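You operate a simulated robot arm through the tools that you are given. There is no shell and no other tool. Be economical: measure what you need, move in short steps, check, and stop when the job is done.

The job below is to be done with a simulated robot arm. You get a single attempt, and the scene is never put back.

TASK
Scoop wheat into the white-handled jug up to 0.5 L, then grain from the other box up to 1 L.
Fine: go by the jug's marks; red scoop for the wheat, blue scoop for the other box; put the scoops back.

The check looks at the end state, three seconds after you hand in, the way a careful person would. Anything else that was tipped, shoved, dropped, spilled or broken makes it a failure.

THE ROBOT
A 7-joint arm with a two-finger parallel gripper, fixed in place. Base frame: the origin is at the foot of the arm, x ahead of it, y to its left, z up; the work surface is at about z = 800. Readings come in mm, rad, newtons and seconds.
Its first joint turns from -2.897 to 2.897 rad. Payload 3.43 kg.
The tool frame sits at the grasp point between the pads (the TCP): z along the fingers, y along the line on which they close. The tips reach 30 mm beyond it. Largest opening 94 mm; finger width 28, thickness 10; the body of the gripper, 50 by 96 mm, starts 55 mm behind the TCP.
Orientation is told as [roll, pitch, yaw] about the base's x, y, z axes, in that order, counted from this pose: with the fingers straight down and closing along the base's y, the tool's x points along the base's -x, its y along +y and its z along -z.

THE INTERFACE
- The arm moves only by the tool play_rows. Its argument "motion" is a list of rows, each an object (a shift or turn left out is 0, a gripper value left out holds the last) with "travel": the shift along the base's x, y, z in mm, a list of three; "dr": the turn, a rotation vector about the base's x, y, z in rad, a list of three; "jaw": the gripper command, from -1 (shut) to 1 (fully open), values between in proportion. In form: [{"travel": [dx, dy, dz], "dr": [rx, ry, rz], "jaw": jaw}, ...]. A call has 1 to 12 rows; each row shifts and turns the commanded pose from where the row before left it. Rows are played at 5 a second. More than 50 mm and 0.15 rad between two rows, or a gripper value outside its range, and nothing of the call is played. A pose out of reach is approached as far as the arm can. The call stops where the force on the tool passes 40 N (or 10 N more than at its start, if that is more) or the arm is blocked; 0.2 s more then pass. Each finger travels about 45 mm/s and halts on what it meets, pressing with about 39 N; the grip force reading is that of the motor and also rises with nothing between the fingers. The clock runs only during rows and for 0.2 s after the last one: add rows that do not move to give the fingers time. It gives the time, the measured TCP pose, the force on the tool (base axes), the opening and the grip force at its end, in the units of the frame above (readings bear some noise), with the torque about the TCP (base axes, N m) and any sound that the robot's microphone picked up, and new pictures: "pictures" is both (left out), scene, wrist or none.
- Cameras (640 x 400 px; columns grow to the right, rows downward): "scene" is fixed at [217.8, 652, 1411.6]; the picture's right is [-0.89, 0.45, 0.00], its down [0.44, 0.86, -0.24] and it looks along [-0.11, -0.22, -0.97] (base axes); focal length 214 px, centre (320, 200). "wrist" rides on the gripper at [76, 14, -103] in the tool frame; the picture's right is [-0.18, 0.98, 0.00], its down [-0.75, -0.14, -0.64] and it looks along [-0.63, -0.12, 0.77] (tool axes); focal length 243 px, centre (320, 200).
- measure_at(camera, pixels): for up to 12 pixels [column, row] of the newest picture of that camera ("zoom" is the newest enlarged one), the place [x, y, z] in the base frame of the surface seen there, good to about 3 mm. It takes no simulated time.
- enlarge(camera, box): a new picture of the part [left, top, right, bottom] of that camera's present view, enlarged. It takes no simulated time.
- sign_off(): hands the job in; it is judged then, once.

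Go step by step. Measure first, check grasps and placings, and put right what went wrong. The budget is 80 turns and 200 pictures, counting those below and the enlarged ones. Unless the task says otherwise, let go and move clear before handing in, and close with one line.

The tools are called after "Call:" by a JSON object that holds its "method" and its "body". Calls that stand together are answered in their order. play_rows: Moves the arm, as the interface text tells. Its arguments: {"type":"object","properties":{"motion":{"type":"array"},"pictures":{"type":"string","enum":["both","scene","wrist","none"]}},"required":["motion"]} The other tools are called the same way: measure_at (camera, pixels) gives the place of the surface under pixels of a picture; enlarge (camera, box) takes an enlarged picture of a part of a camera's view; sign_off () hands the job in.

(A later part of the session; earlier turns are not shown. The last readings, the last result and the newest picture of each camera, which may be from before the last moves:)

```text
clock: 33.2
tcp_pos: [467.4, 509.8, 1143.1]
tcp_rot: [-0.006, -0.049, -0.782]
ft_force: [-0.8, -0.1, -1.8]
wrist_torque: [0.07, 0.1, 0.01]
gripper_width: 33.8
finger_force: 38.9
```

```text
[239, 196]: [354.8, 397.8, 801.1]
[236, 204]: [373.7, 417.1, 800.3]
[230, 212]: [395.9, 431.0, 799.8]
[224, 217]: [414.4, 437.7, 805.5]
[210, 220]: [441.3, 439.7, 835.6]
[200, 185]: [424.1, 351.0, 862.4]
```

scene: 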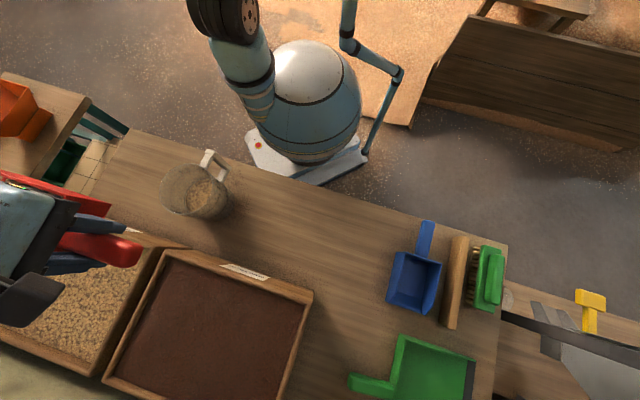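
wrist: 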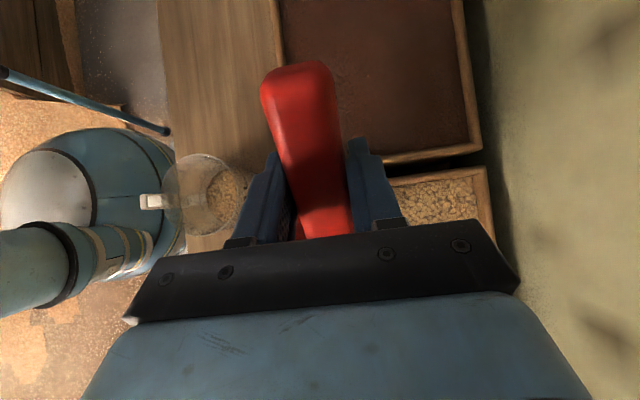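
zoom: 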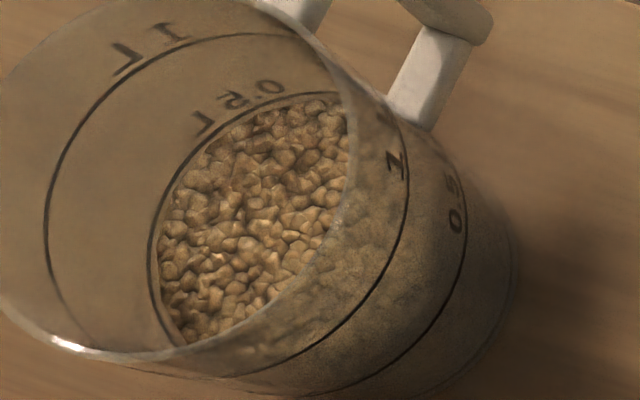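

The grain surface just meets the 0.5 L ring: wheat is done. I'll take the remaining wheat back over its box and empty the scoop there.

Call:
{"method": "play_rows", "body": {"motion": [{"travel": [20, -3.5, 0]}, {"travel": [40, -6.5, 0]}, {"travel": [45, -7, 0]}, {"travel": [45, -7, 0]}, {"travel": [45, -7, 0]}, {"travel": [31.5, -6, -10]}, {"travel": [0, 0, -11], "dr": [0.106, 0.1065, 0]}, {"travel": [0, 0, -11], "dr": [0.106, 0.1065, 0]}, {"dr": [0.106, 0.1065, 0]}, {"dr": [0.106, 0.1065, 0]}, {"dr": [0.106, 0.1065, 0]}, {"dr": [0.106, 0.1065, 0]}], "pictures": "none"}}

Call:
{"method": "play_rows", "body": {"motion": [{"dr": [0.106, 0.1065, 0]}, {"dr": [0.106, 0.1065, 0]}, {"dr": [0.106, 0.1065, 0]}, {}, {}, {"travel": [0, 0, 40], "dr": [-0.106, -0.1065, 0]}, {"travel": [0, 0, 40], "dr": [-0.106, -0.1065, 0]}, {"dr": [-0.106, -0.1065, 0]}, {"dr": [-0.106, -0.1065, 0]}, {"dr": [-0.106, -0.1065, 0]}, {"dr": [-0.106, -0.1065, 0]}, {"dr": [-0.106, -0.1065, 0]}]}}

```text
clock: 34.8
tcp_pos: [659.7, 417.0, 1166.8]
tcp_rot: [-0.002, 0.094, -0.731]
ft_force: [0.5, 0.1, -2.0]
wrist_torque: [0.06, 0.09, 0.08]
gripper_width: 33.9
finger_force: 38.8
stopped in row 7: the force on the tool passed its limit at 148 N (the readings are from after the stop); the commanded pose is now the measured one
```

```text
clock: 35.1
tcp_pos: [722.8, 355.1, 1120.4]
tcp_rot: [-0.107, 0.249, -0.737]
ft_force: [-13.0, -3.3, 9.2]
wrist_torque: [0.14, -1.0, -0.18]
gripper_width: 33.5
finger_force: 39.2
stopped in row 1: the arm was blocked; the commanded pose is now the measured one
```

scene: 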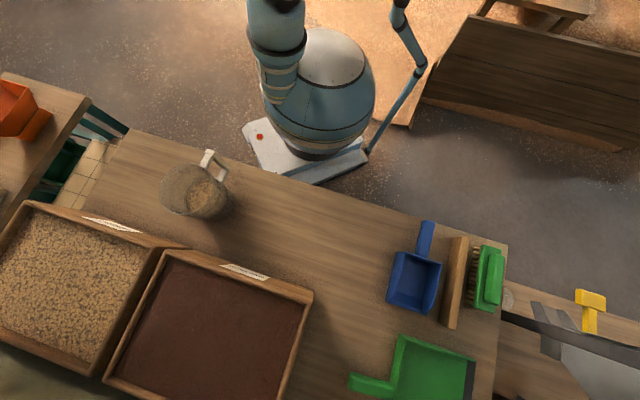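
wrist: 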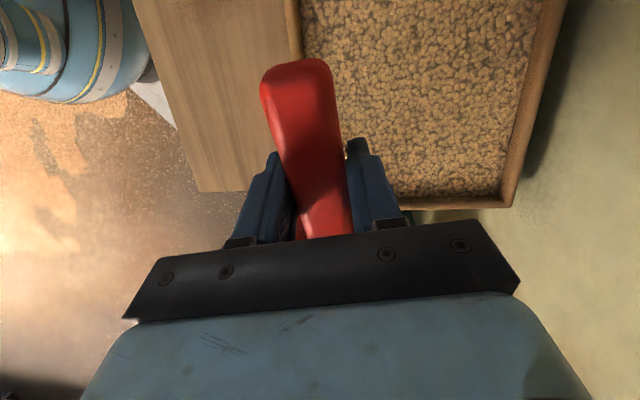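

The arm was blocked and swung further than commanded (TCP now (723,355,1120), pitch 0.25), probably a joint-limit or link contact; no spill is visible on the table yet. I'll gently back off along the way I came, levelling a little.

Call:
{"method": "play_rows", "body": {"motion": [{"travel": [-8, 8, 8]}, {"travel": [-10, 10, 8], "dr": [-0.03, -0.03, 0]}, {}]}}

```text
clock: 35.5
tcp_pos: [871.6, 389.2, 934.6]
tcp_rot: [-0.245, 0.364, -0.769]
ft_force: [-9.6, 8.7, -3.8]
wrist_torque: [-0.44, -0.36, 0.26]
gripper_width: 33.6
finger_force: 38.8
stopped in row 1: the arm was blocked; the commanded pose is now the measured one
```

scene: 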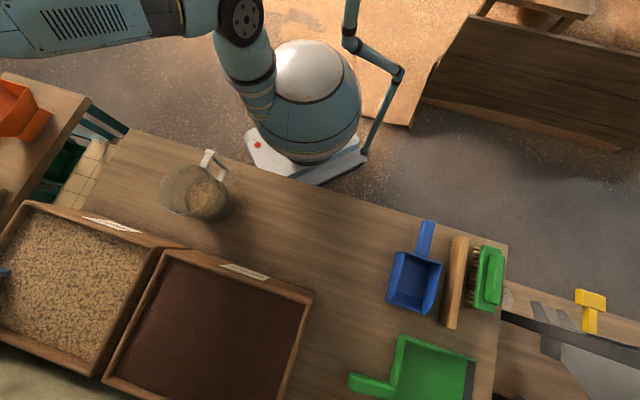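
wrist: 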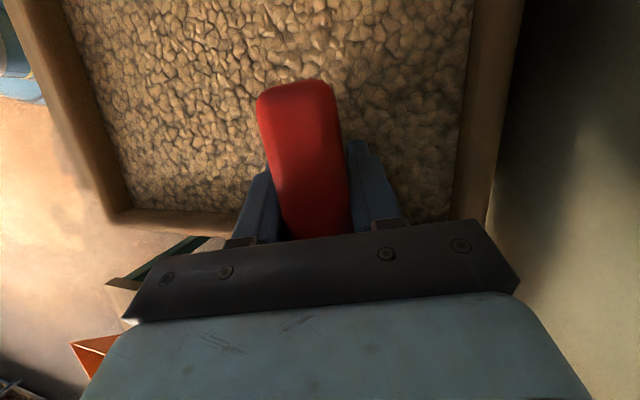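

The arm swung again on its own; the handle now sits low across the wheat box's left wall (TCP z 934). I'll try a purely upward small move to see whether the arm obeys.

Call:
{"method": "play_rows", "body": {"motion": [{"travel": [0, 0, 15]}]}}

```text
clock: 35.9
tcp_pos: [868.8, 379.5, 982.7]
tcp_rot: [-0.224, 0.351, -0.773]
ft_force: [-0.1, 0.7, -4.7]
wrist_torque: [0.03, 0.22, 0.0]
gripper_width: 33.8
finger_force: 39.1
```

scene: 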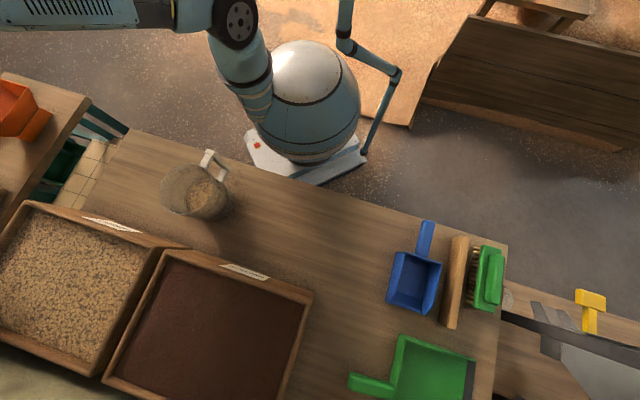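
wrist: 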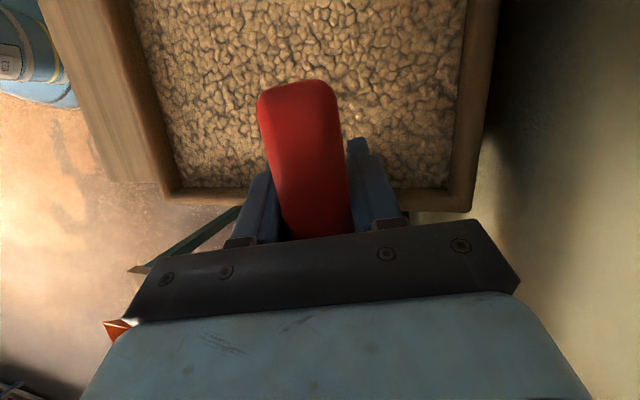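

The arm obeys again and force is just weight. I'll raise a bit more and hold to confirm it is stable.

Call:
{"method": "play_rows", "body": {"motion": [{"travel": [0, 0, 10]}, {"travel": [-3, 3, 15], "dr": [-0.02, -0.02, 0]}, {"travel": [-5, 5, 15], "dr": [-0.03, -0.03, 0]}, {}]}}

```text
clock: 36.9
tcp_pos: [858.7, 389.7, 1027.5]
tcp_rot: [-0.222, 0.283, -0.767]
ft_force: [-0.4, 0.3, -2.4]
wrist_torque: [0.12, 0.13, 0.0]
gripper_width: 33.7
finger_force: 39.2
```

scene: 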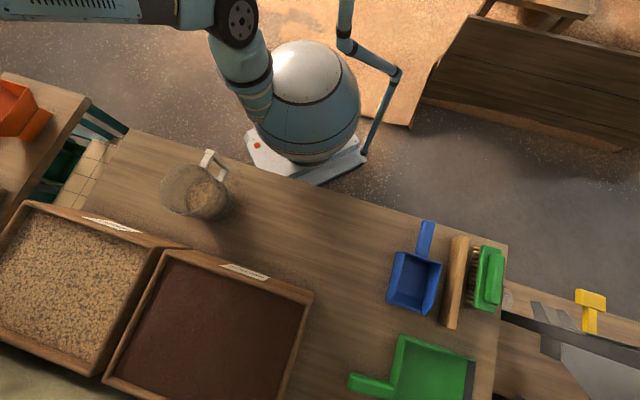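
wrist: 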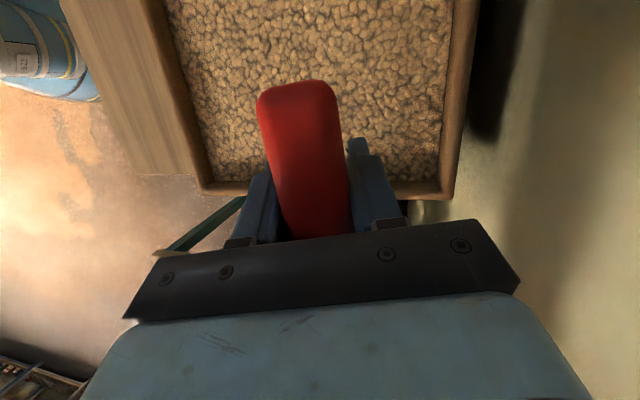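

The arm is stable and the scoop still holds its load. I'll take out the roll and pitch in small steps while backing along the box.

Call:
{"method": "play_rows", "body": {"motion": [{"travel": [-10, 10, 10], "dr": [0.0766, -0.074, -0.031]}, {"travel": [-15, 15, 5], "dr": [0.0766, -0.074, -0.031]}, {"travel": [-15, 15, 0], "dr": [-0.09, -0.093, 0]}, {"travel": [-15, 15, 0], "dr": [-0.09, -0.093, 0]}, {}]}}

```text
clock: 38.0
tcp_pos: [802.4, 445.0, 1041.0]
tcp_rot: [-0.003, 0.023, -0.766]
ft_force: [-0.1, 1.0, -2.4]
wrist_torque: [0.11, 0.1, 0.03]
gripper_width: 33.8
finger_force: 38.9
```

scene: 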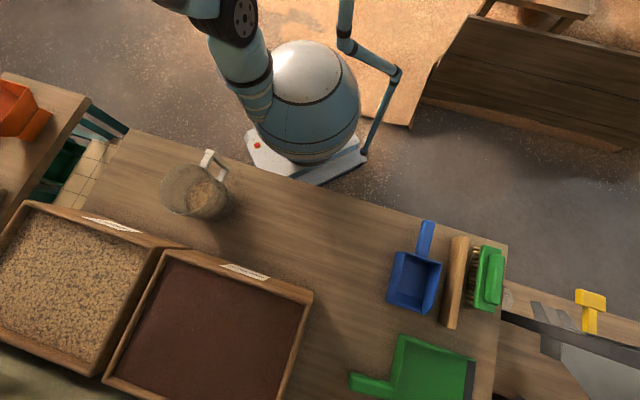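
wrist: 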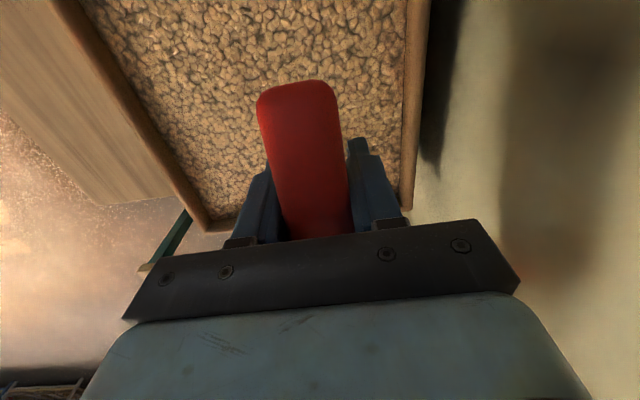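

Good control. I'll continue backing along the box so that the lip comes over the wheat.

Call:
{"method": "play_rows", "body": {"motion": [{"travel": [-18, 16, 0]}, {"travel": [-20, 15, 5]}, {"travel": [-20, 15, 5]}, {"travel": [-20, 15, 5]}, {"travel": [-15, 10, 0]}, {}]}}

```text
clock: 39.5
tcp_pos: [709.6, 516.9, 1055.6]
tcp_rot: [0.001, 0.024, -0.768]
ft_force: [-0.1, 0.0, -1.8]
wrist_torque: [0.09, 0.11, 0.02]
gripper_width: 33.8
finger_force: 38.9
```

scene: 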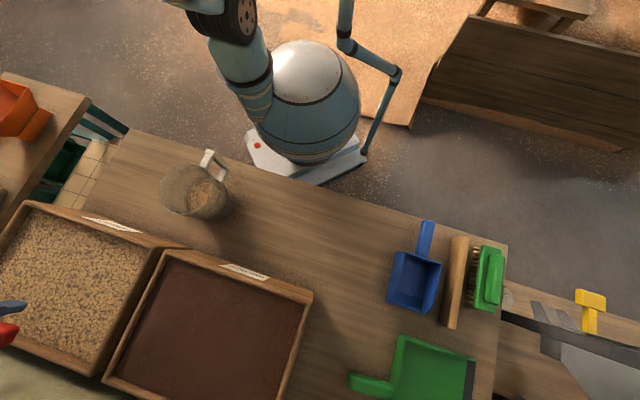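
wrist: 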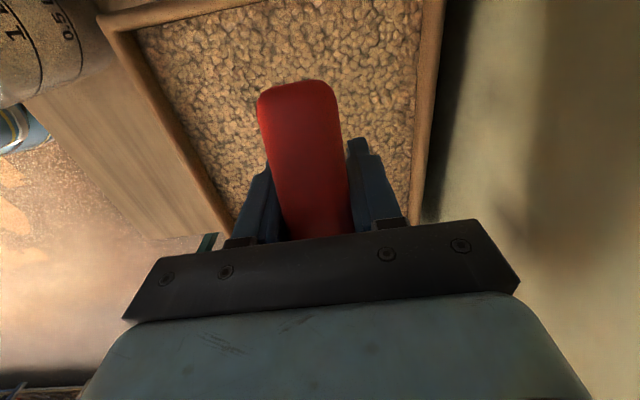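

TCP is back over the box with the lip over wheat. I'll tilt in steps to ~0.77 here.

Call:
{"method": "play_rows", "body": {"motion": [{"travel": [0, 0, 5], "dr": [0.07, 0.072, 0]}, {"travel": [0, 0, 5], "dr": [0.07, 0.072, 0]}, {"travel": [0, 0, 8], "dr": [0.07, 0.072, 0]}, {"travel": [0, 0, 8], "dr": [0.07, 0.072, 0]}, {"travel": [0, 0, 8], "dr": [0.07, 0.072, 0]}, {"travel": [0, 0, 8], "dr": [0.07, 0.072, 0]}, {"travel": [0, 0, 5], "dr": [0.07, 0.072, 0]}, {}]}}

```text
clock: 41.2
tcp_pos: [710.0, 515.8, 1103.0]
tcp_rot: [0.001, 0.728, -0.769]
ft_force: [0.0, 0.2, -1.3]
wrist_torque: [0.1, 0.14, -0.04]
gripper_width: 33.8
finger_force: 39.3
```

scene: 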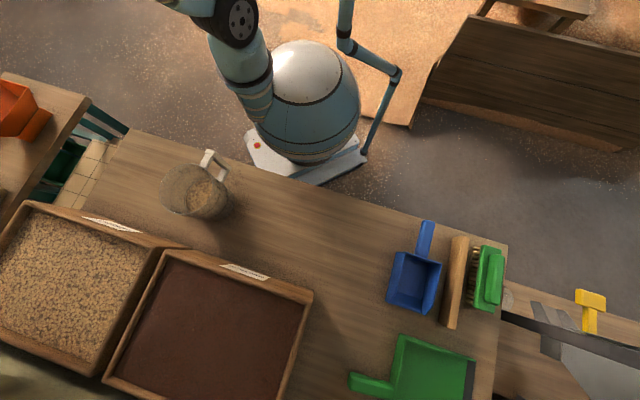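
wrist: 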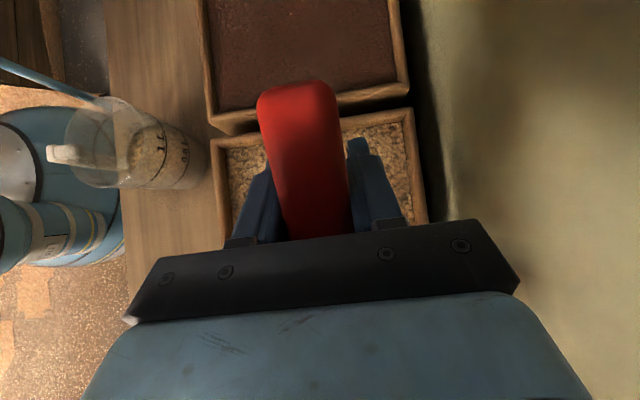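

Pouring is under way (force down to 1.3 N). I'll continue to ~1.2 rad.

Call:
{"method": "play_rows", "body": {"motion": [{"travel": [-2, 2, 2], "dr": [0.083, 0.086, 0]}, {"travel": [-2, 2, 2], "dr": [0.083, 0.086, 0]}, {"travel": [-2, 2, 2], "dr": [0.083, 0.086, 0]}, {"travel": [-2, 2, 0], "dr": [0.083, 0.086, 0]}, {}, {}]}}

```text
clock: 42.6
tcp_pos: [701.6, 523.9, 1108.8]
tcp_rot: [-0.003, 1.206, -0.769]
ft_force: [-0.1, -0.4, -1.0]
wrist_torque: [0.07, 0.04, -0.01]
gripper_width: 33.8
finger_force: 39.1
```

scene: 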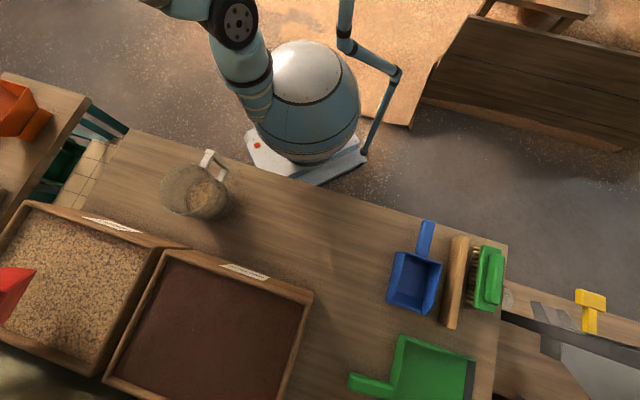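
wrist: 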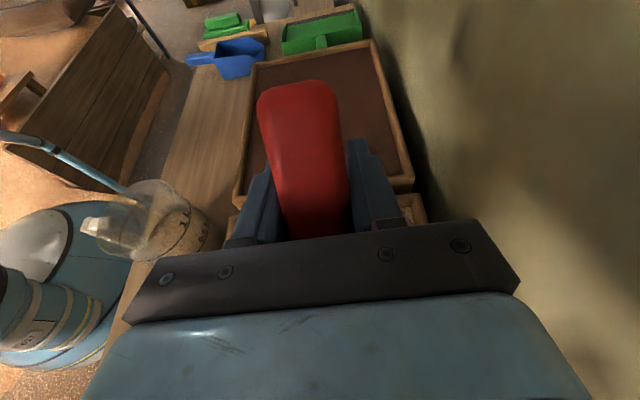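

The scoop is empty and the jug stands untouched. I'll untilt in steps while moving away toward the red scoop's place.

Call:
{"method": "play_rows", "body": {"motion": [{"travel": [-20, -4, 10], "dr": [-0.083, -0.086, 0]}, {"travel": [-33, -4, 10], "dr": [-0.083, -0.086, 0]}, {"travel": [-33, -4, 10], "dr": [-0.083, -0.086, 0]}, {"travel": [-32, -4, 11], "dr": [-0.083, -0.086, 0]}, {"travel": [-30, 0, 0], "dr": [-0.1, -0.104, 0]}, {"travel": [-30, 0, 0], "dr": [-0.1, -0.104, 0]}, {"travel": [-30, 0, 0], "dr": [-0.1, -0.104, 0]}, {"travel": [-30, 0, 0], "dr": [-0.1, -0.104, 0]}, {"travel": [-20, 0, 0], "dr": [-0.095, -0.098, 0]}, {}]}}

```text
clock: 44.9
tcp_pos: [443.5, 508.7, 1149.1]
tcp_rot: [0.0, 0.012, -0.768]
ft_force: [0.3, -0.3, -1.4]
wrist_torque: [0.07, 0.07, -0.03]
gripper_width: 33.6
finger_force: 38.9
```

scene: 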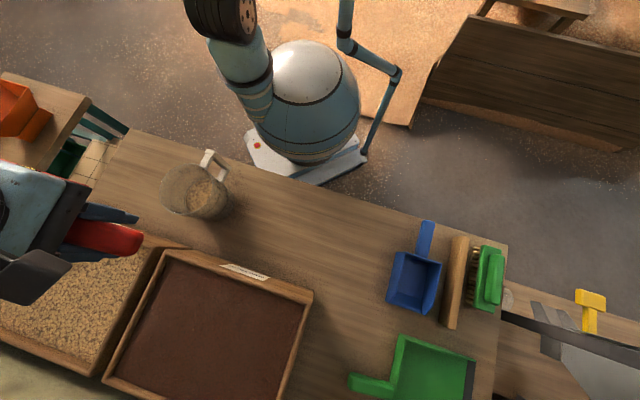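
wrist: 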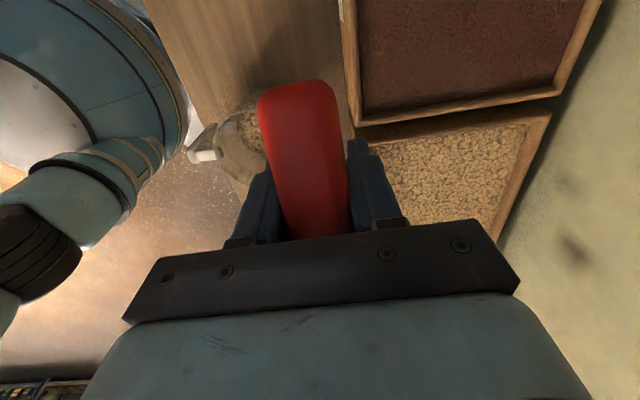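

Now on to the spot above the table where the scene camera can see the scoop, turning back the yaw.

Call:
{"method": "play_rows", "body": {"motion": [{"travel": [-33, 4, 2], "dr": [0, 0, 0.091]}, {"travel": [-33, 4, 2], "dr": [0, 0, 0.091]}, {"travel": [-33, 4, 2], "dr": [0, 0, 0.091]}, {"travel": [-33, 4, 2], "dr": [0, 0, 0.091]}, {"travel": [-33, 4, 2], "dr": [0, 0, 0.091]}, {"travel": [-33, 2, 1], "dr": [0, 0, 0.091]}, {}], "pictures": "scene"}}

Call:
{"method": "enlarge", "body": {"camera": "scene", "box": [110, 120, 330, 258]}}

Call:
{"method": "measure_at", "body": {"camera": "scene", "pixels": [[134, 170], [136, 245], [243, 224], [147, 210], [142, 225], [180, 208], [170, 160], [190, 238], [300, 160], [285, 170], [310, 165], [136, 180]]}}

```text
clock: 46.5
tcp_pos: [245.5, 530.0, 1162.1]
tcp_rot: [-0.001, 0.011, -0.222]
ft_force: [0.7, -0.1, -1.2]
wrist_torque: [0.01, 0.05, 0.02]
gripper_width: 33.9
finger_force: 38.3
```

scene: 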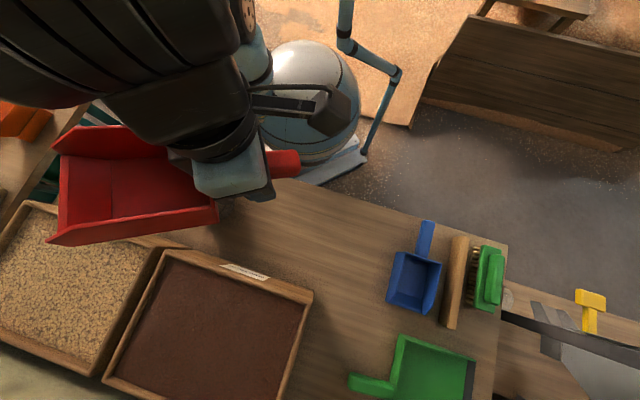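

```text
2.90 times, centred on (220, 189) of scene
```

zoom: 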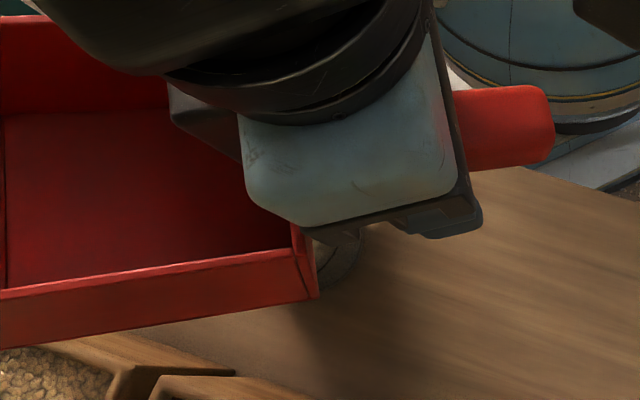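

```text
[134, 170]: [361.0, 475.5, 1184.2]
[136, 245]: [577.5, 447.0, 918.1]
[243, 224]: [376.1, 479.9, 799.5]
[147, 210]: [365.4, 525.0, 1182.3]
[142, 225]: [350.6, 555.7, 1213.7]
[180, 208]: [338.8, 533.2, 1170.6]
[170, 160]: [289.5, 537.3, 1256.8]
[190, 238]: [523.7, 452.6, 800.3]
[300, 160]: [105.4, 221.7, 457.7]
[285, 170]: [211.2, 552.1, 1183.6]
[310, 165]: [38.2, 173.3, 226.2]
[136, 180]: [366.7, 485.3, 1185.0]
```

The wall contact has turned the scoop nose-up in the grip by roughly 0.4–0.5 rad. I'll pitch the tool by +0.45 to level the scoop and measure it.

Call:
{"method": "play_rows", "body": {"motion": [{"travel": [-10, 5, -20], "dr": [0.033, 0.1464, 0]}, {"travel": [-10, 5, -20], "dr": [0.033, 0.1464, 0]}, {"travel": [-10, 5, -20], "dr": [0.033, 0.1464, 0]}, {}], "pictures": "both"}}

Call:
{"method": "enlarge", "body": {"camera": "scene", "box": [80, 100, 320, 250]}}

```text
clock: 47.5
tcp_pos: [216.3, 545.3, 1100.6]
tcp_rot: [0.001, 0.464, -0.22]
ft_force: [0.7, 0.0, -1.9]
wrist_torque: [0.01, 0.13, -0.02]
gripper_width: 33.7
finger_force: 39.1
```

scene: 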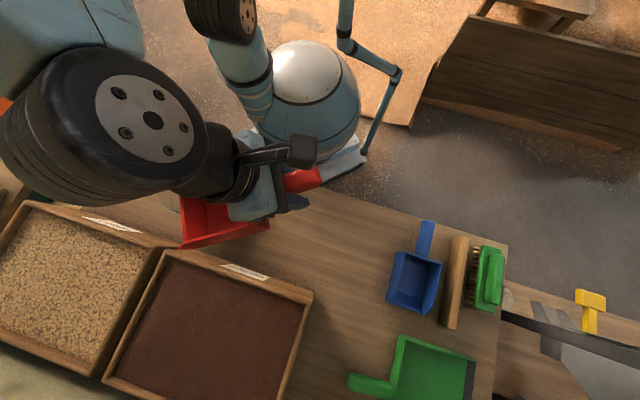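
wrist: 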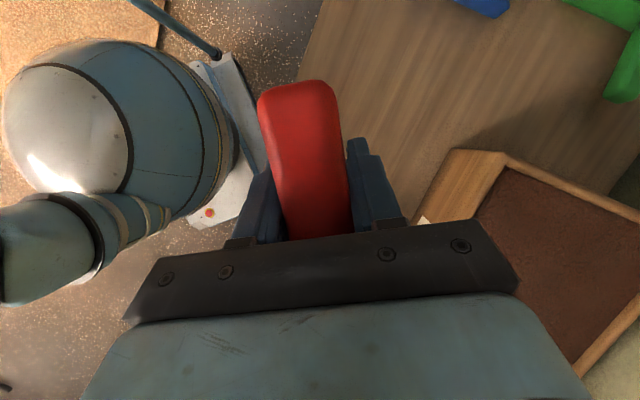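

```text
2.67 times, centred on (200, 175) of scene
```

zoom: 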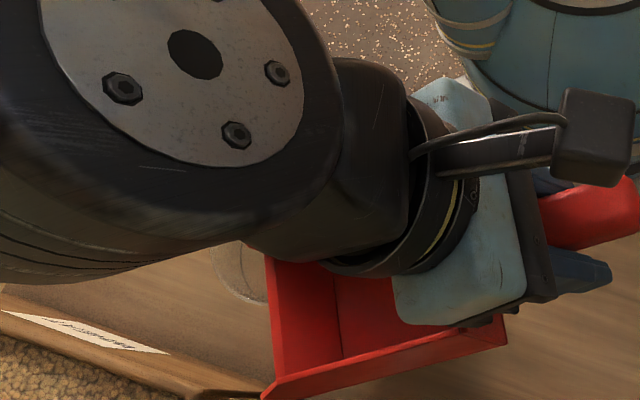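

Call:
{"method": "measure_at", "body": {"camera": "zoom", "pixels": [[300, 290], [310, 330], [360, 300], [380, 320], [370, 340], [275, 300], [276, 340], [266, 392], [400, 355], [500, 338], [570, 225], [620, 215]]}}

```text
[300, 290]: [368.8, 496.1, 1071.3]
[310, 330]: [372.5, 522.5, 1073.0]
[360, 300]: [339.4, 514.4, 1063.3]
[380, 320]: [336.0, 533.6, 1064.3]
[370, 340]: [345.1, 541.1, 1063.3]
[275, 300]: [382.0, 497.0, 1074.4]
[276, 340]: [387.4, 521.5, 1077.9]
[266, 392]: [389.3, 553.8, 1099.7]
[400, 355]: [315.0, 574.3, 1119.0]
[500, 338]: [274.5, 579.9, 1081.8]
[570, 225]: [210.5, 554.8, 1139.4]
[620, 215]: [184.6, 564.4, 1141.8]
```

Measured: scoop now about 0.09 rad nose-down with floor ~37 mm below TCP, finger tips ~33 mm below. That lets me set it down floor-first without regripping. I'll yaw back and go above its place.

Call:
{"method": "play_rows", "body": {"motion": [{"travel": [-11, 1, 0], "dr": [0, 0, 0.145]}, {"travel": [-11, 1, 0], "dr": [0, 0, 0.145]}, {"travel": [-11, 1, 0], "dr": [0, 0, 0.145]}, {"travel": [-11, 1, 0], "dr": [0, 0, 0.145]}, {"travel": [-11, 1, -30], "dr": [0, 0, 0.145]}, {"travel": [-11, 0, -40], "dr": [0, 0, 0.145]}, {"travel": [-11.7, 0.7, -40], "dr": [0, 0, 0.145]}, {"travel": [0, 0, -40]}, {}]}}

Call:
{"method": "enlarge", "body": {"camera": "scene", "box": [230, 150, 430, 290]}}

```text
clock: 49.5
tcp_pos: [136.9, 551.9, 951.5]
tcp_rot: [0.001, 0.463, 0.793]
ft_force: [0.0, -1.1, -1.0]
wrist_torque: [-0.04, 0.09, -0.04]
gripper_width: 33.8
finger_force: 39.6
```

scene: 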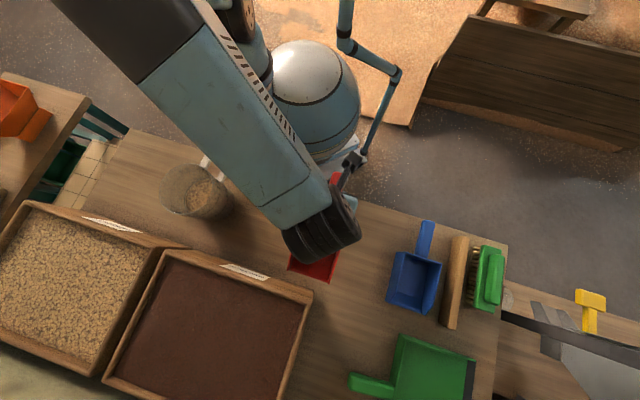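
wrist: 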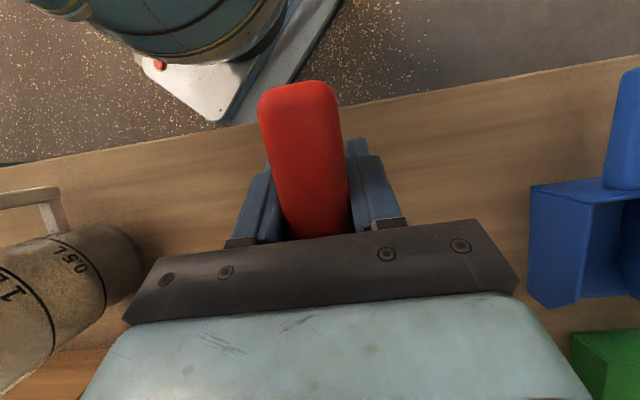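

```text
2.86 times, centred on (330, 220) of scene
```

zoom: 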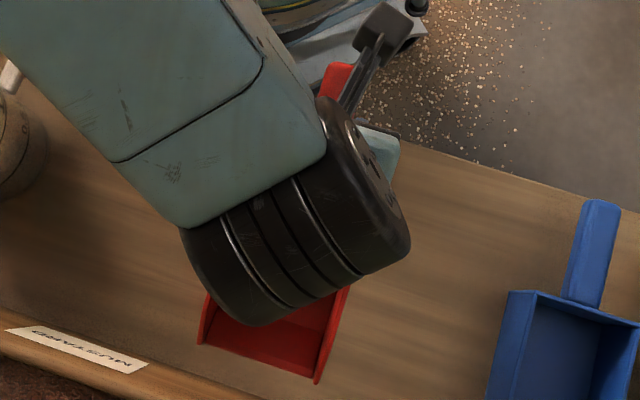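

I'll measure the visible lip to check height before lowering.

Call:
{"method": "measure_at", "body": {"camera": "zoom", "pixels": [[215, 325], [260, 345], [300, 360], [312, 365], [318, 320], [300, 320], [200, 343], [317, 383], [250, 335], [338, 75], [332, 90]]}}

```text
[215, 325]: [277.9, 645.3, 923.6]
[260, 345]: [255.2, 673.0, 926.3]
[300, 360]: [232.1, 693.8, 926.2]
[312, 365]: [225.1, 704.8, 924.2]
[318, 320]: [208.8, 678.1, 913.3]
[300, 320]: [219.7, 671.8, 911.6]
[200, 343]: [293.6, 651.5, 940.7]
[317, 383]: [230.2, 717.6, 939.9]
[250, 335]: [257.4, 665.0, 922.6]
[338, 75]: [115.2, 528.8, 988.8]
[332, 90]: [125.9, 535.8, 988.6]
```

Crease is ~40 mm below TCP, so contact comes at TCP z≈841. I'll shift 5 mm back and lower with small final steps.

Call:
{"method": "play_rows", "body": {"motion": [{"travel": [-2, -2, -40]}, {"travel": [-2, -1, -40]}, {"travel": [0, 0, -20]}, {"travel": [0, 0, -5]}, {"travel": [0, 0, -3]}, {"travel": [0, 0, -2]}, {}], "pictures": "wrist"}}

```text
clock: 51.0
tcp_pos: [133.1, 548.0, 842.5]
tcp_rot: [0.003, 0.463, 0.794]
ft_force: [-1.7, -1.6, 7.6]
wrist_torque: [0.95, -0.97, 0.07]
gripper_width: 33.8
finger_force: 39.3
```

wrist: 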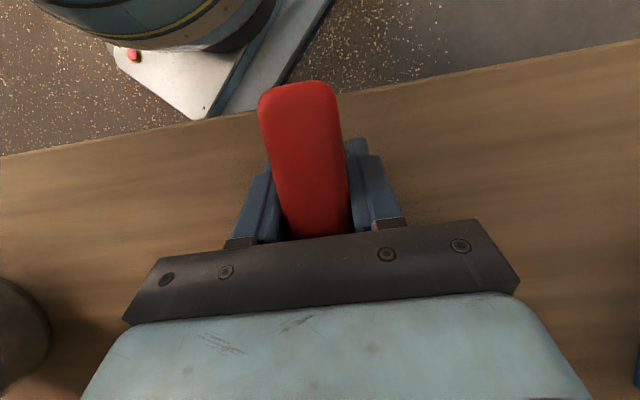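

The front floor is touching (torque shows contact ~155 mm ahead). I'll ease the pitch by 0.06 so the rear comes down too.

Call:
{"method": "play_rows", "body": {"motion": [{"travel": [0, 0, -1], "dr": [0.0214, -0.021, 0]}, {"travel": [0, 0, -3], "dr": [0.0214, -0.021, 0]}, {}], "pictures": "none"}}

```text
clock: 51.9
tcp_pos: [132.8, 548.2, 838.0]
tcp_rot: [0.002, 0.402, 0.792]
ft_force: [-0.4, -0.4, -1.5]
wrist_torque: [-0.08, 0.06, -0.01]
gripper_width: 33.6
finger_force: 39.1
```

Contact is gone, so I'll lower a few mm more.

Call:
{"method": "play_rows", "body": {"motion": [{"travel": [0, 0, -2]}, {"travel": [0, 0, -2]}, {}], "pictures": "none"}}

```text
clock: 52.6
tcp_pos: [134.9, 547.9, 834.5]
tcp_rot: [0.002, 0.402, 0.794]
ft_force: [-0.1, -0.4, -1.6]
wrist_torque: [-0.06, 0.05, 0.0]
gripper_width: 33.6
finger_force: 38.9
```

Call:
{"method": "play_rows", "body": {"motion": [{"travel": [0, 0, -2]}, {}], "pictures": "none"}}

```text
clock: 53.5
tcp_pos: [133.3, 547.6, 834.1]
tcp_rot: [0.002, 0.403, 0.793]
ft_force: [0.5, -3.2, 4.1]
wrist_torque: [-0.23, -0.02, -0.03]
gripper_width: 34.0
finger_force: 39.1
stopped in row 2: the force on the tool passed its limit at 41 N (the readings are from after the stop); the commanded pose is now the measured one
```

Finger tips have reached the table, so the scoop is within a few mm of flat. I'll rise 1 mm and release.

Call:
{"method": "play_rows", "body": {"motion": [{"travel": [0, 0, 1]}, {"jaw": -0.2}, {"jaw": 0.2}, {"jaw": 0.6}, {"jaw": 0.9}, {}, {}]}}

```text
clock: 55.0
tcp_pos: [134.5, 549.1, 835.0]
tcp_rot: [0.001, 0.406, 0.794]
ft_force: [0.9, -0.1, 0.0]
wrist_torque: [0.0, 0.01, 0.05]
gripper_width: 89.1
finger_force: 0.0
```

scene: 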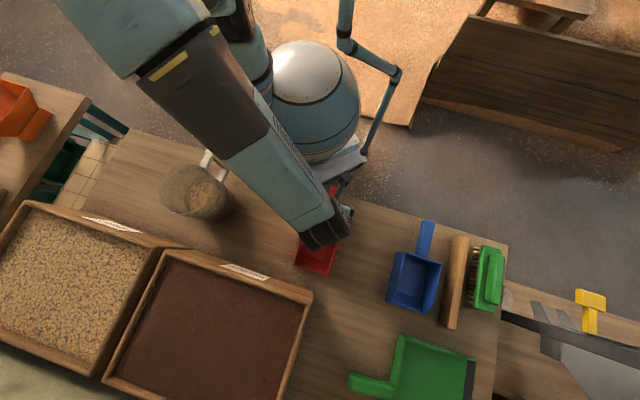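
wrist: 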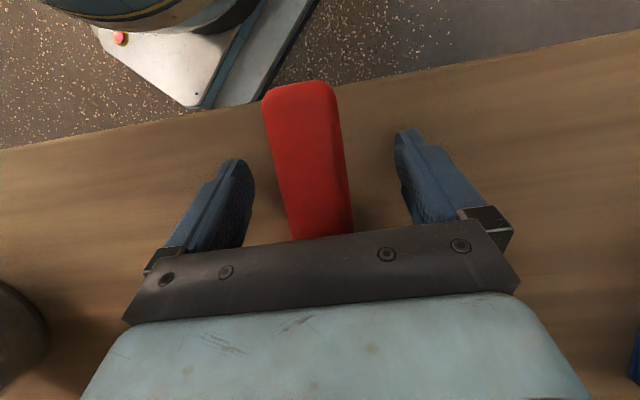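

Released with the scoop flat. I'll rise, untilt, and head to above the blue handle.

Call:
{"method": "play_rows", "body": {"motion": [{"travel": [0, 0, 40]}, {"travel": [0, 0, 45]}, {"travel": [0, 0, 45], "dr": [0.09, -0.088, 0], "jaw": 1}, {"travel": [-15, 15, 35], "dr": [0.09, -0.088, 0]}, {"travel": [-25, 30, 0], "dr": [0.108, -0.106, 0]}, {"travel": [-30, 35, 0]}, {"travel": [-35, 35, 0]}, {"travel": [-35, 35, 0]}, {"travel": [-25, 30, 0]}, {}]}}

```text
refused: row 5 steps farther than a row can; nothing moved
```

Call:
{"method": "play_rows", "body": {"motion": [{"travel": [0, 0, 40]}, {"travel": [0, 0, 45]}, {"travel": [0, 0, 45], "dr": [0.09, -0.088, 0], "jaw": 1}, {"travel": [-15, 15, 35], "dr": [0.09, -0.088, 0]}, {"travel": [-25, 30, 0], "dr": [0.1, -0.098, 0]}, {"travel": [-30, 35, 0]}, {"travel": [-33, 35, 0]}, {"travel": [-33, 35, 0]}, {"travel": [-25, 30, 0]}, {}]}}

```text
clock: 57.2
tcp_pos: [-26.8, 727.7, 998.1]
tcp_rot: [0.002, 0.01, 0.795]
ft_force: [-0.5, -0.4, 0.1]
wrist_torque: [0.04, 0.0, 0.0]
gripper_width: 94.0
finger_force: 0.0
```

scene: 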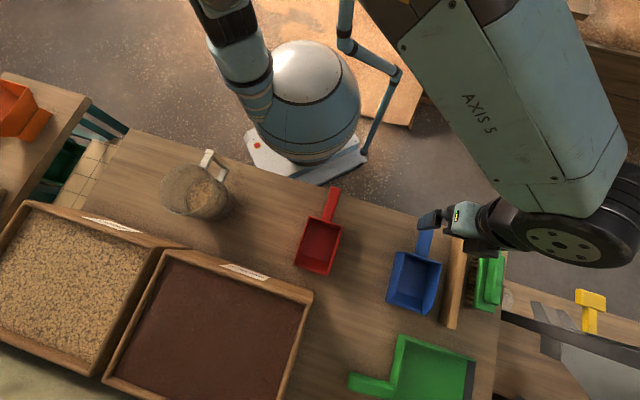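
wrist: 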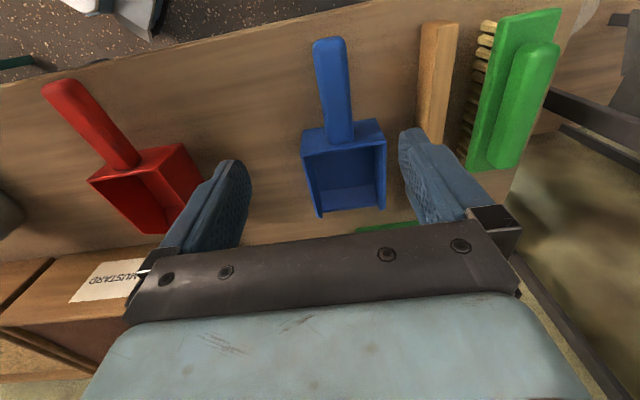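

The red scoop is back in its place at (320,235), flat. Now I'll measure the blue handle and verify the red one.

Call:
{"method": "measure_at", "body": {"camera": "wrist", "pixels": [[328, 42], [318, 80], [347, 80], [328, 125], [355, 125], [342, 130], [333, 80], [304, 150], [385, 142], [320, 214], [384, 208], [422, 125]]}}

Call:
{"method": "measure_at", "body": {"camera": "scene", "pixels": [[334, 190], [327, 220], [310, 219], [341, 228], [296, 266], [327, 276], [320, 240], [437, 270], [390, 302], [425, 314]]}}

```text
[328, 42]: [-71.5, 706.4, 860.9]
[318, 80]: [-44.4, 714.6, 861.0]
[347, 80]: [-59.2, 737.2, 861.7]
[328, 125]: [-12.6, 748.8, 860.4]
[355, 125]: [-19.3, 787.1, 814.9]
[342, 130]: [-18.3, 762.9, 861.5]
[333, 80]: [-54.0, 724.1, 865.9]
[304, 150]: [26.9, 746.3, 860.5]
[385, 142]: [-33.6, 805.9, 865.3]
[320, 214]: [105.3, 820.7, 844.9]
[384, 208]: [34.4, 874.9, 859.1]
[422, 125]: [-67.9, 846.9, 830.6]
```

```text
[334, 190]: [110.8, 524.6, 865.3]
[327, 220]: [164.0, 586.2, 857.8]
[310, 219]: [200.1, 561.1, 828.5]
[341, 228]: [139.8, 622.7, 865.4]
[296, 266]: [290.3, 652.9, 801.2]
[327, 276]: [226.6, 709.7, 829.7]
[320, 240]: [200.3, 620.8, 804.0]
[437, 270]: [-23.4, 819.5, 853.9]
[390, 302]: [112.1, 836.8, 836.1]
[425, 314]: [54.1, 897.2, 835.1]
```

The red scoop matches its starting coordinates. Blue handle axis passes (-27.5,751) at ~46°. Descending to grasp.

Call:
{"method": "play_rows", "body": {"motion": [{"travel": [-0.7, 23.3, -20], "dr": [0, -0.01, 0.005]}, {"travel": [0, 0, -45]}, {"travel": [0, 0, -45]}, {"travel": [0, 0, -38]}, {}, {"jaw": -1}, {}, {}, {}, {}, {}, {}], "pictures": "wrist"}}

```text
clock: 59.9
tcp_pos: [-28.6, 751.0, 850.8]
tcp_rot: [-0.004, 0.004, 0.799]
ft_force: [0.5, 0.9, 0.1]
wrist_torque: [0.01, 0.08, -0.02]
gripper_width: 33.8
finger_force: 38.4
```

wrist: 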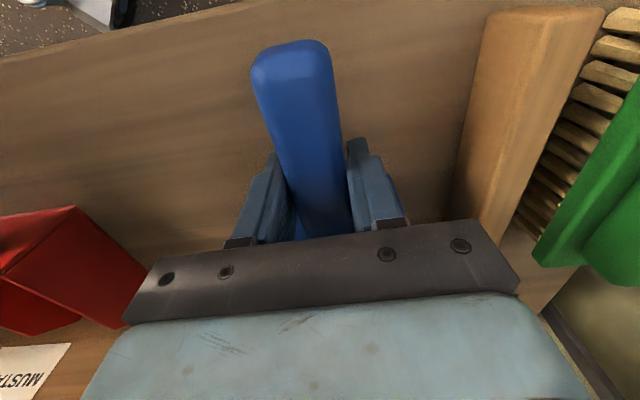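

Gripped at 33.8 mm. I'll lift and carry the blue scoop toward the near side of the mustard box, keeping its present direction (outward), which suits digging along the short side.

Call:
{"method": "play_rows", "body": {"motion": [{"travel": [0, 0, 30]}, {"travel": [0, 0, 50]}, {"travel": [0, 0, 50]}, {"travel": [0, 0, 50]}, {"travel": [30, -9, 30]}, {"travel": [45, -13.6, 20]}, {"travel": [45, -13.6, 20]}, {"travel": [45, -13.6, 20]}, {"travel": [45, -13.6, 10]}, {"travel": [45, -13.6, 0]}, {"travel": [45, -13.6, 0]}, {}]}}

```text
refused: row 6 steps farther than a row can; nothing moved
```

Call:
{"method": "play_rows", "body": {"motion": [{"travel": [0, 0, 30]}, {"travel": [0, 0, 50]}, {"travel": [0, 0, 50]}, {"travel": [0, 0, 50]}, {"travel": [30, -9, 30]}, {"travel": [43, -13, 20]}, {"travel": [43, -13, 20]}, {"travel": [43, -13, 20]}, {"travel": [45, -13.6, 10]}, {"travel": [45, -13.6, 0]}, {"travel": [45, -13.6, 0]}, {}]}}

```text
clock: 62.5
tcp_pos: [266.2, 663.0, 1129.9]
tcp_rot: [-0.004, 0.005, 0.801]
ft_force: [0.2, -0.5, -1.3]
wrist_torque: [-0.09, 0.06, 0.01]
gripper_width: 34.1
finger_force: 39.5
```

scene: 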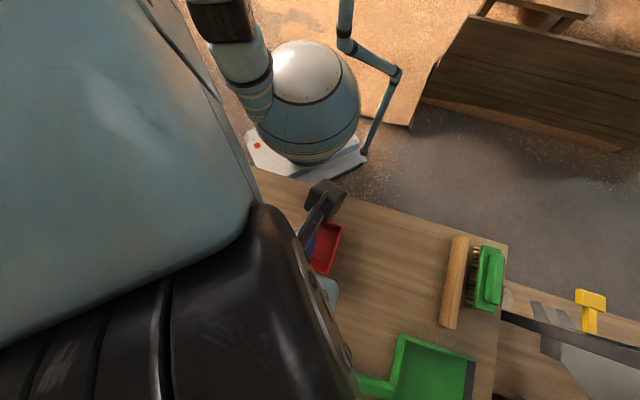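
wrist: 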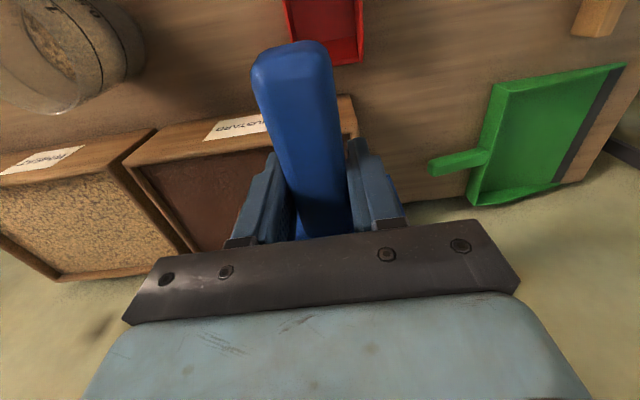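

On course. Next to the dig start (414,617) while pitching to 0.7.

Call:
{"method": "play_rows", "body": {"motion": [{"travel": [37, -11.5, 0]}, {"travel": [37, -11.5, 0], "dr": [-0.1008, 0.0973, 0]}, {"travel": [37, -11.5, 0], "dr": [-0.1008, 0.0973, 0]}, {"travel": [37, -11.5, 0], "dr": [-0.1008, 0.0973, 0]}, {"dr": [-0.1008, 0.0973, 0]}, {"dr": [-0.1008, 0.0973, 0]}, {}]}}

```text
clock: 64.0
tcp_pos: [415.1, 617.2, 1130.4]
tcp_rot: [-0.006, 0.706, 0.797]
ft_force: [0.1, -0.5, -0.9]
wrist_torque: [-0.03, 0.01, 0.07]
gripper_width: 33.7
finger_force: 39.0
```

scene: 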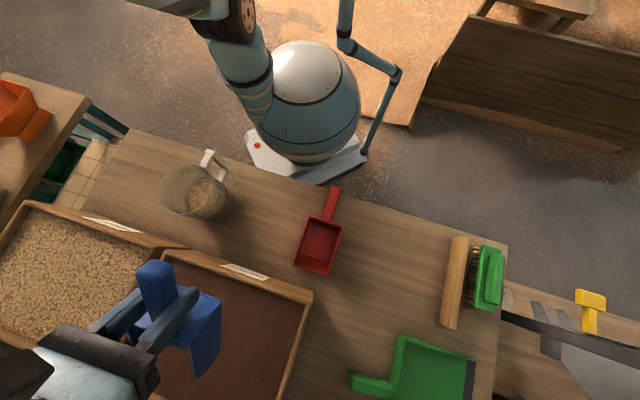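
wrist: 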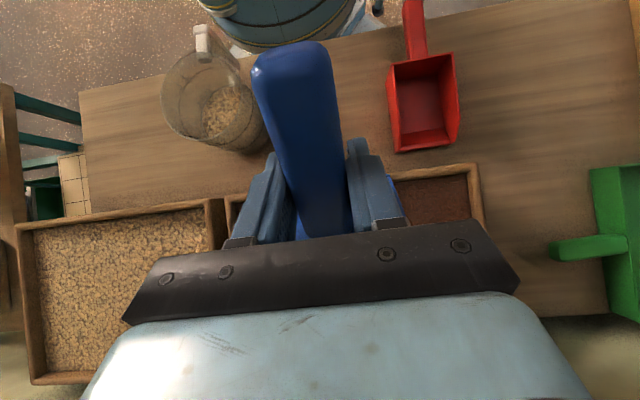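

The blue scoop is over the mustard. I'll measure its lip and the box interior before digging.

Call:
{"method": "measure_at", "body": {"camera": "scene", "pixels": [[194, 376], [208, 370], [190, 360], [215, 330], [150, 338], [250, 330], [230, 370], [170, 268], [290, 305], [205, 285], [265, 345], [200, 350]]}}

```text
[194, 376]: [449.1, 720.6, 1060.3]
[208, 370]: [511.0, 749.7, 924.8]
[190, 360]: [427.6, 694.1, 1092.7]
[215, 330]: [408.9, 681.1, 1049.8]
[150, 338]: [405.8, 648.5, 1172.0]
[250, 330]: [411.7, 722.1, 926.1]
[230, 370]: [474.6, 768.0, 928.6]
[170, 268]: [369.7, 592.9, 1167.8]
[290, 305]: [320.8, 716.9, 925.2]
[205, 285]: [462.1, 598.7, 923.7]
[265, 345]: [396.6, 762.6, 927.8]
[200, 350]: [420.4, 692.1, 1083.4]
```

Grain at ~926 and geometry matches the red scoop. I'll shift 13 mm back and run the same curl along the outward direction.

Call:
{"method": "play_rows", "body": {"motion": [{"travel": [-9, -9.5, -46]}, {"travel": [10.5, 10.7, -41]}, {"travel": [14, 14.3, -20]}, {"travel": [8.9, 9.1, -18], "dr": [0.0715, -0.07, 0]}, {"travel": [2.6, 2.6, -16.8], "dr": [0.107, -0.105, 0]}, {"travel": [1.3, 1.3, -11], "dr": [0.107, -0.105, 0]}, {"travel": [0, 0, -3], "dr": [0.107, -0.105, 0]}, {"travel": [-1, -1, 1], "dr": [0.107, -0.105, 0]}, {"travel": [-1, -1, 27], "dr": [0.035, -0.035, 0]}, {"travel": [0, 0, 40]}, {}]}}

Call:
{"method": "enlarge", "body": {"camera": "scene", "box": [60, 200, 320, 400]}}

```text
clock: 66.5
tcp_pos: [440.6, 644.4, 1043.4]
tcp_rot: [-0.01, -0.047, 0.796]
ft_force: [0.0, 0.9, -2.8]
wrist_torque: [-0.15, 0.13, 0.01]
gripper_width: 33.8
finger_force: 38.5
```

scene: 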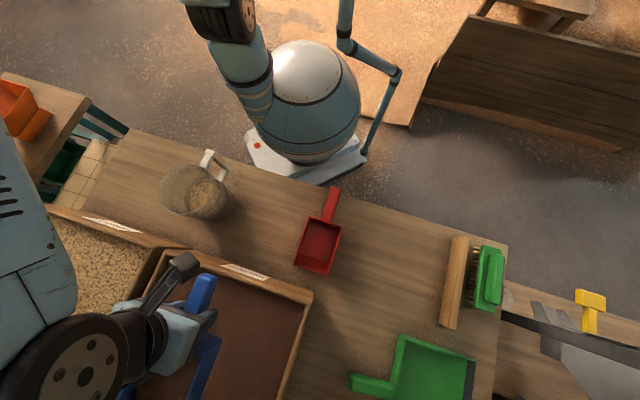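
wrist: 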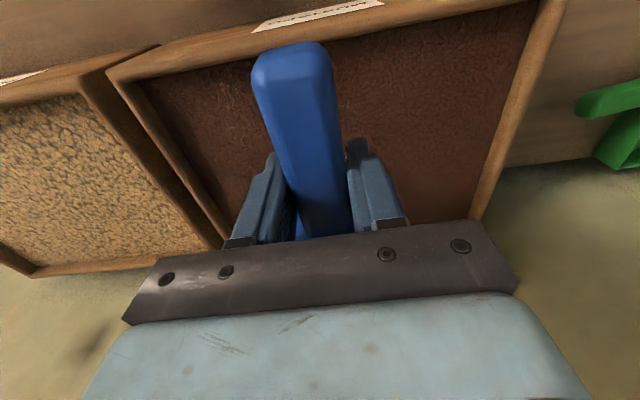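

```text
2.00 times, centred on (190, 300) of scene
```

zoom: 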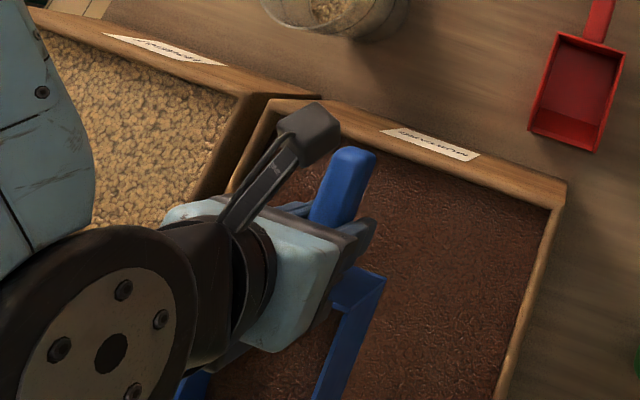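

Roughly 0.2 L loaded by torque. I'll carry it level toward the pre-pour point while yawing back.

Call:
{"method": "play_rows", "body": {"motion": [{"travel": [0, 0, 40]}, {"travel": [-8, -7, 40], "dr": [0, 0, -0.1]}, {"travel": [-13.7, -12.7, 8], "dr": [0, 0, -0.145]}, {"travel": [-13.7, -12.7, 0], "dr": [0, 0, -0.149]}, {"travel": [-13.7, -12.7, 0], "dr": [0, 0, -0.149]}, {"travel": [-13.7, -12.7, 0], "dr": [0, 0, -0.149]}, {"travel": [-13.7, -12.7, 0], "dr": [0, 0, -0.149]}, {"travel": [-13.7, -12.7, 0], "dr": [0, 0, -0.149]}, {"travel": [-13.7, -12.7, 0], "dr": [0, 0, -0.149]}, {"travel": [-13.7, -12.7, 0], "dr": [0, 0, -0.149]}, {"travel": [-13.7, -12.7, 0], "dr": [0, 0, -0.149]}, {"travel": [-13.7, -12.7, 0], "dr": [0, 0, -0.144]}], "pictures": "none"}}

```text
clock: 69.0
tcp_pos: [296.2, 509.5, 1131.2]
tcp_rot: [-0.013, -0.046, -0.789]
ft_force: [0.5, 0.2, -3.8]
wrist_torque: [0.18, 0.17, 0.0]
gripper_width: 33.6
finger_force: 38.9
```

At the pre-pour point with a load of ~0.3 L, below the 0.5 L still wanted, so I'll pour it all.

Call:
{"method": "play_rows", "body": {"motion": [{"travel": [3.6, -3.5, -44], "dr": [0.106, 0.1065, 0]}, {"travel": [6.2, -6.1, -17], "dr": [0.106, 0.1065, 0]}, {"travel": [8.7, -8.7, -3], "dr": [0.106, 0.1065, 0]}, {"travel": [10.8, -10.7, 0], "dr": [0.106, 0.1065, 0]}, {"travel": [12.9, -12.8, 10], "dr": [0.106, 0.1065, 0]}, {"travel": [14.5, -14.4, 12], "dr": [0.106, 0.1065, 0]}, {"travel": [15.8, -15.7, 11], "dr": [0.106, 0.1065, 0]}, {"travel": [16.8, -16.7, 7.5], "dr": [0.106, 0.1065, 0]}, {"travel": [17.4, -17.3, 4], "dr": [0.106, 0.1065, 0]}, {}, {}, {}]}}

```text
clock: 71.7
tcp_pos: [403.6, 402.5, 1112.1]
tcp_rot: [-0.02, 1.308, -0.791]
ft_force: [0.3, 1.0, -1.5]
wrist_torque: [0.07, -0.22, 0.06]
gripper_width: 33.7
finger_force: 39.0
```

scene: 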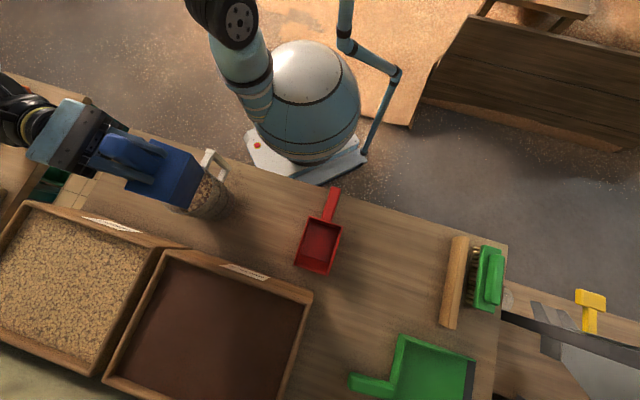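
wrist: 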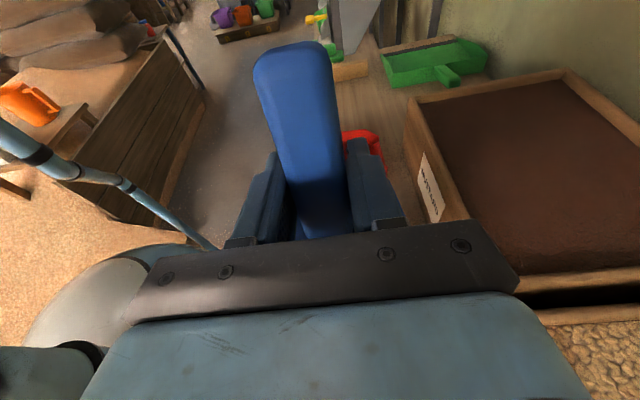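

I'll look closely at the jug under the scoop.

Call:
{"method": "enlarge", "body": {"camera": "scene", "box": [110, 120, 260, 235]}}

```text
3.48 times, centred on (185, 178) of scene
```

zoom: 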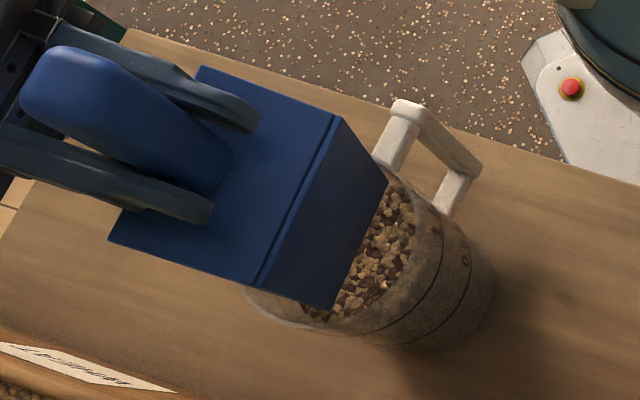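

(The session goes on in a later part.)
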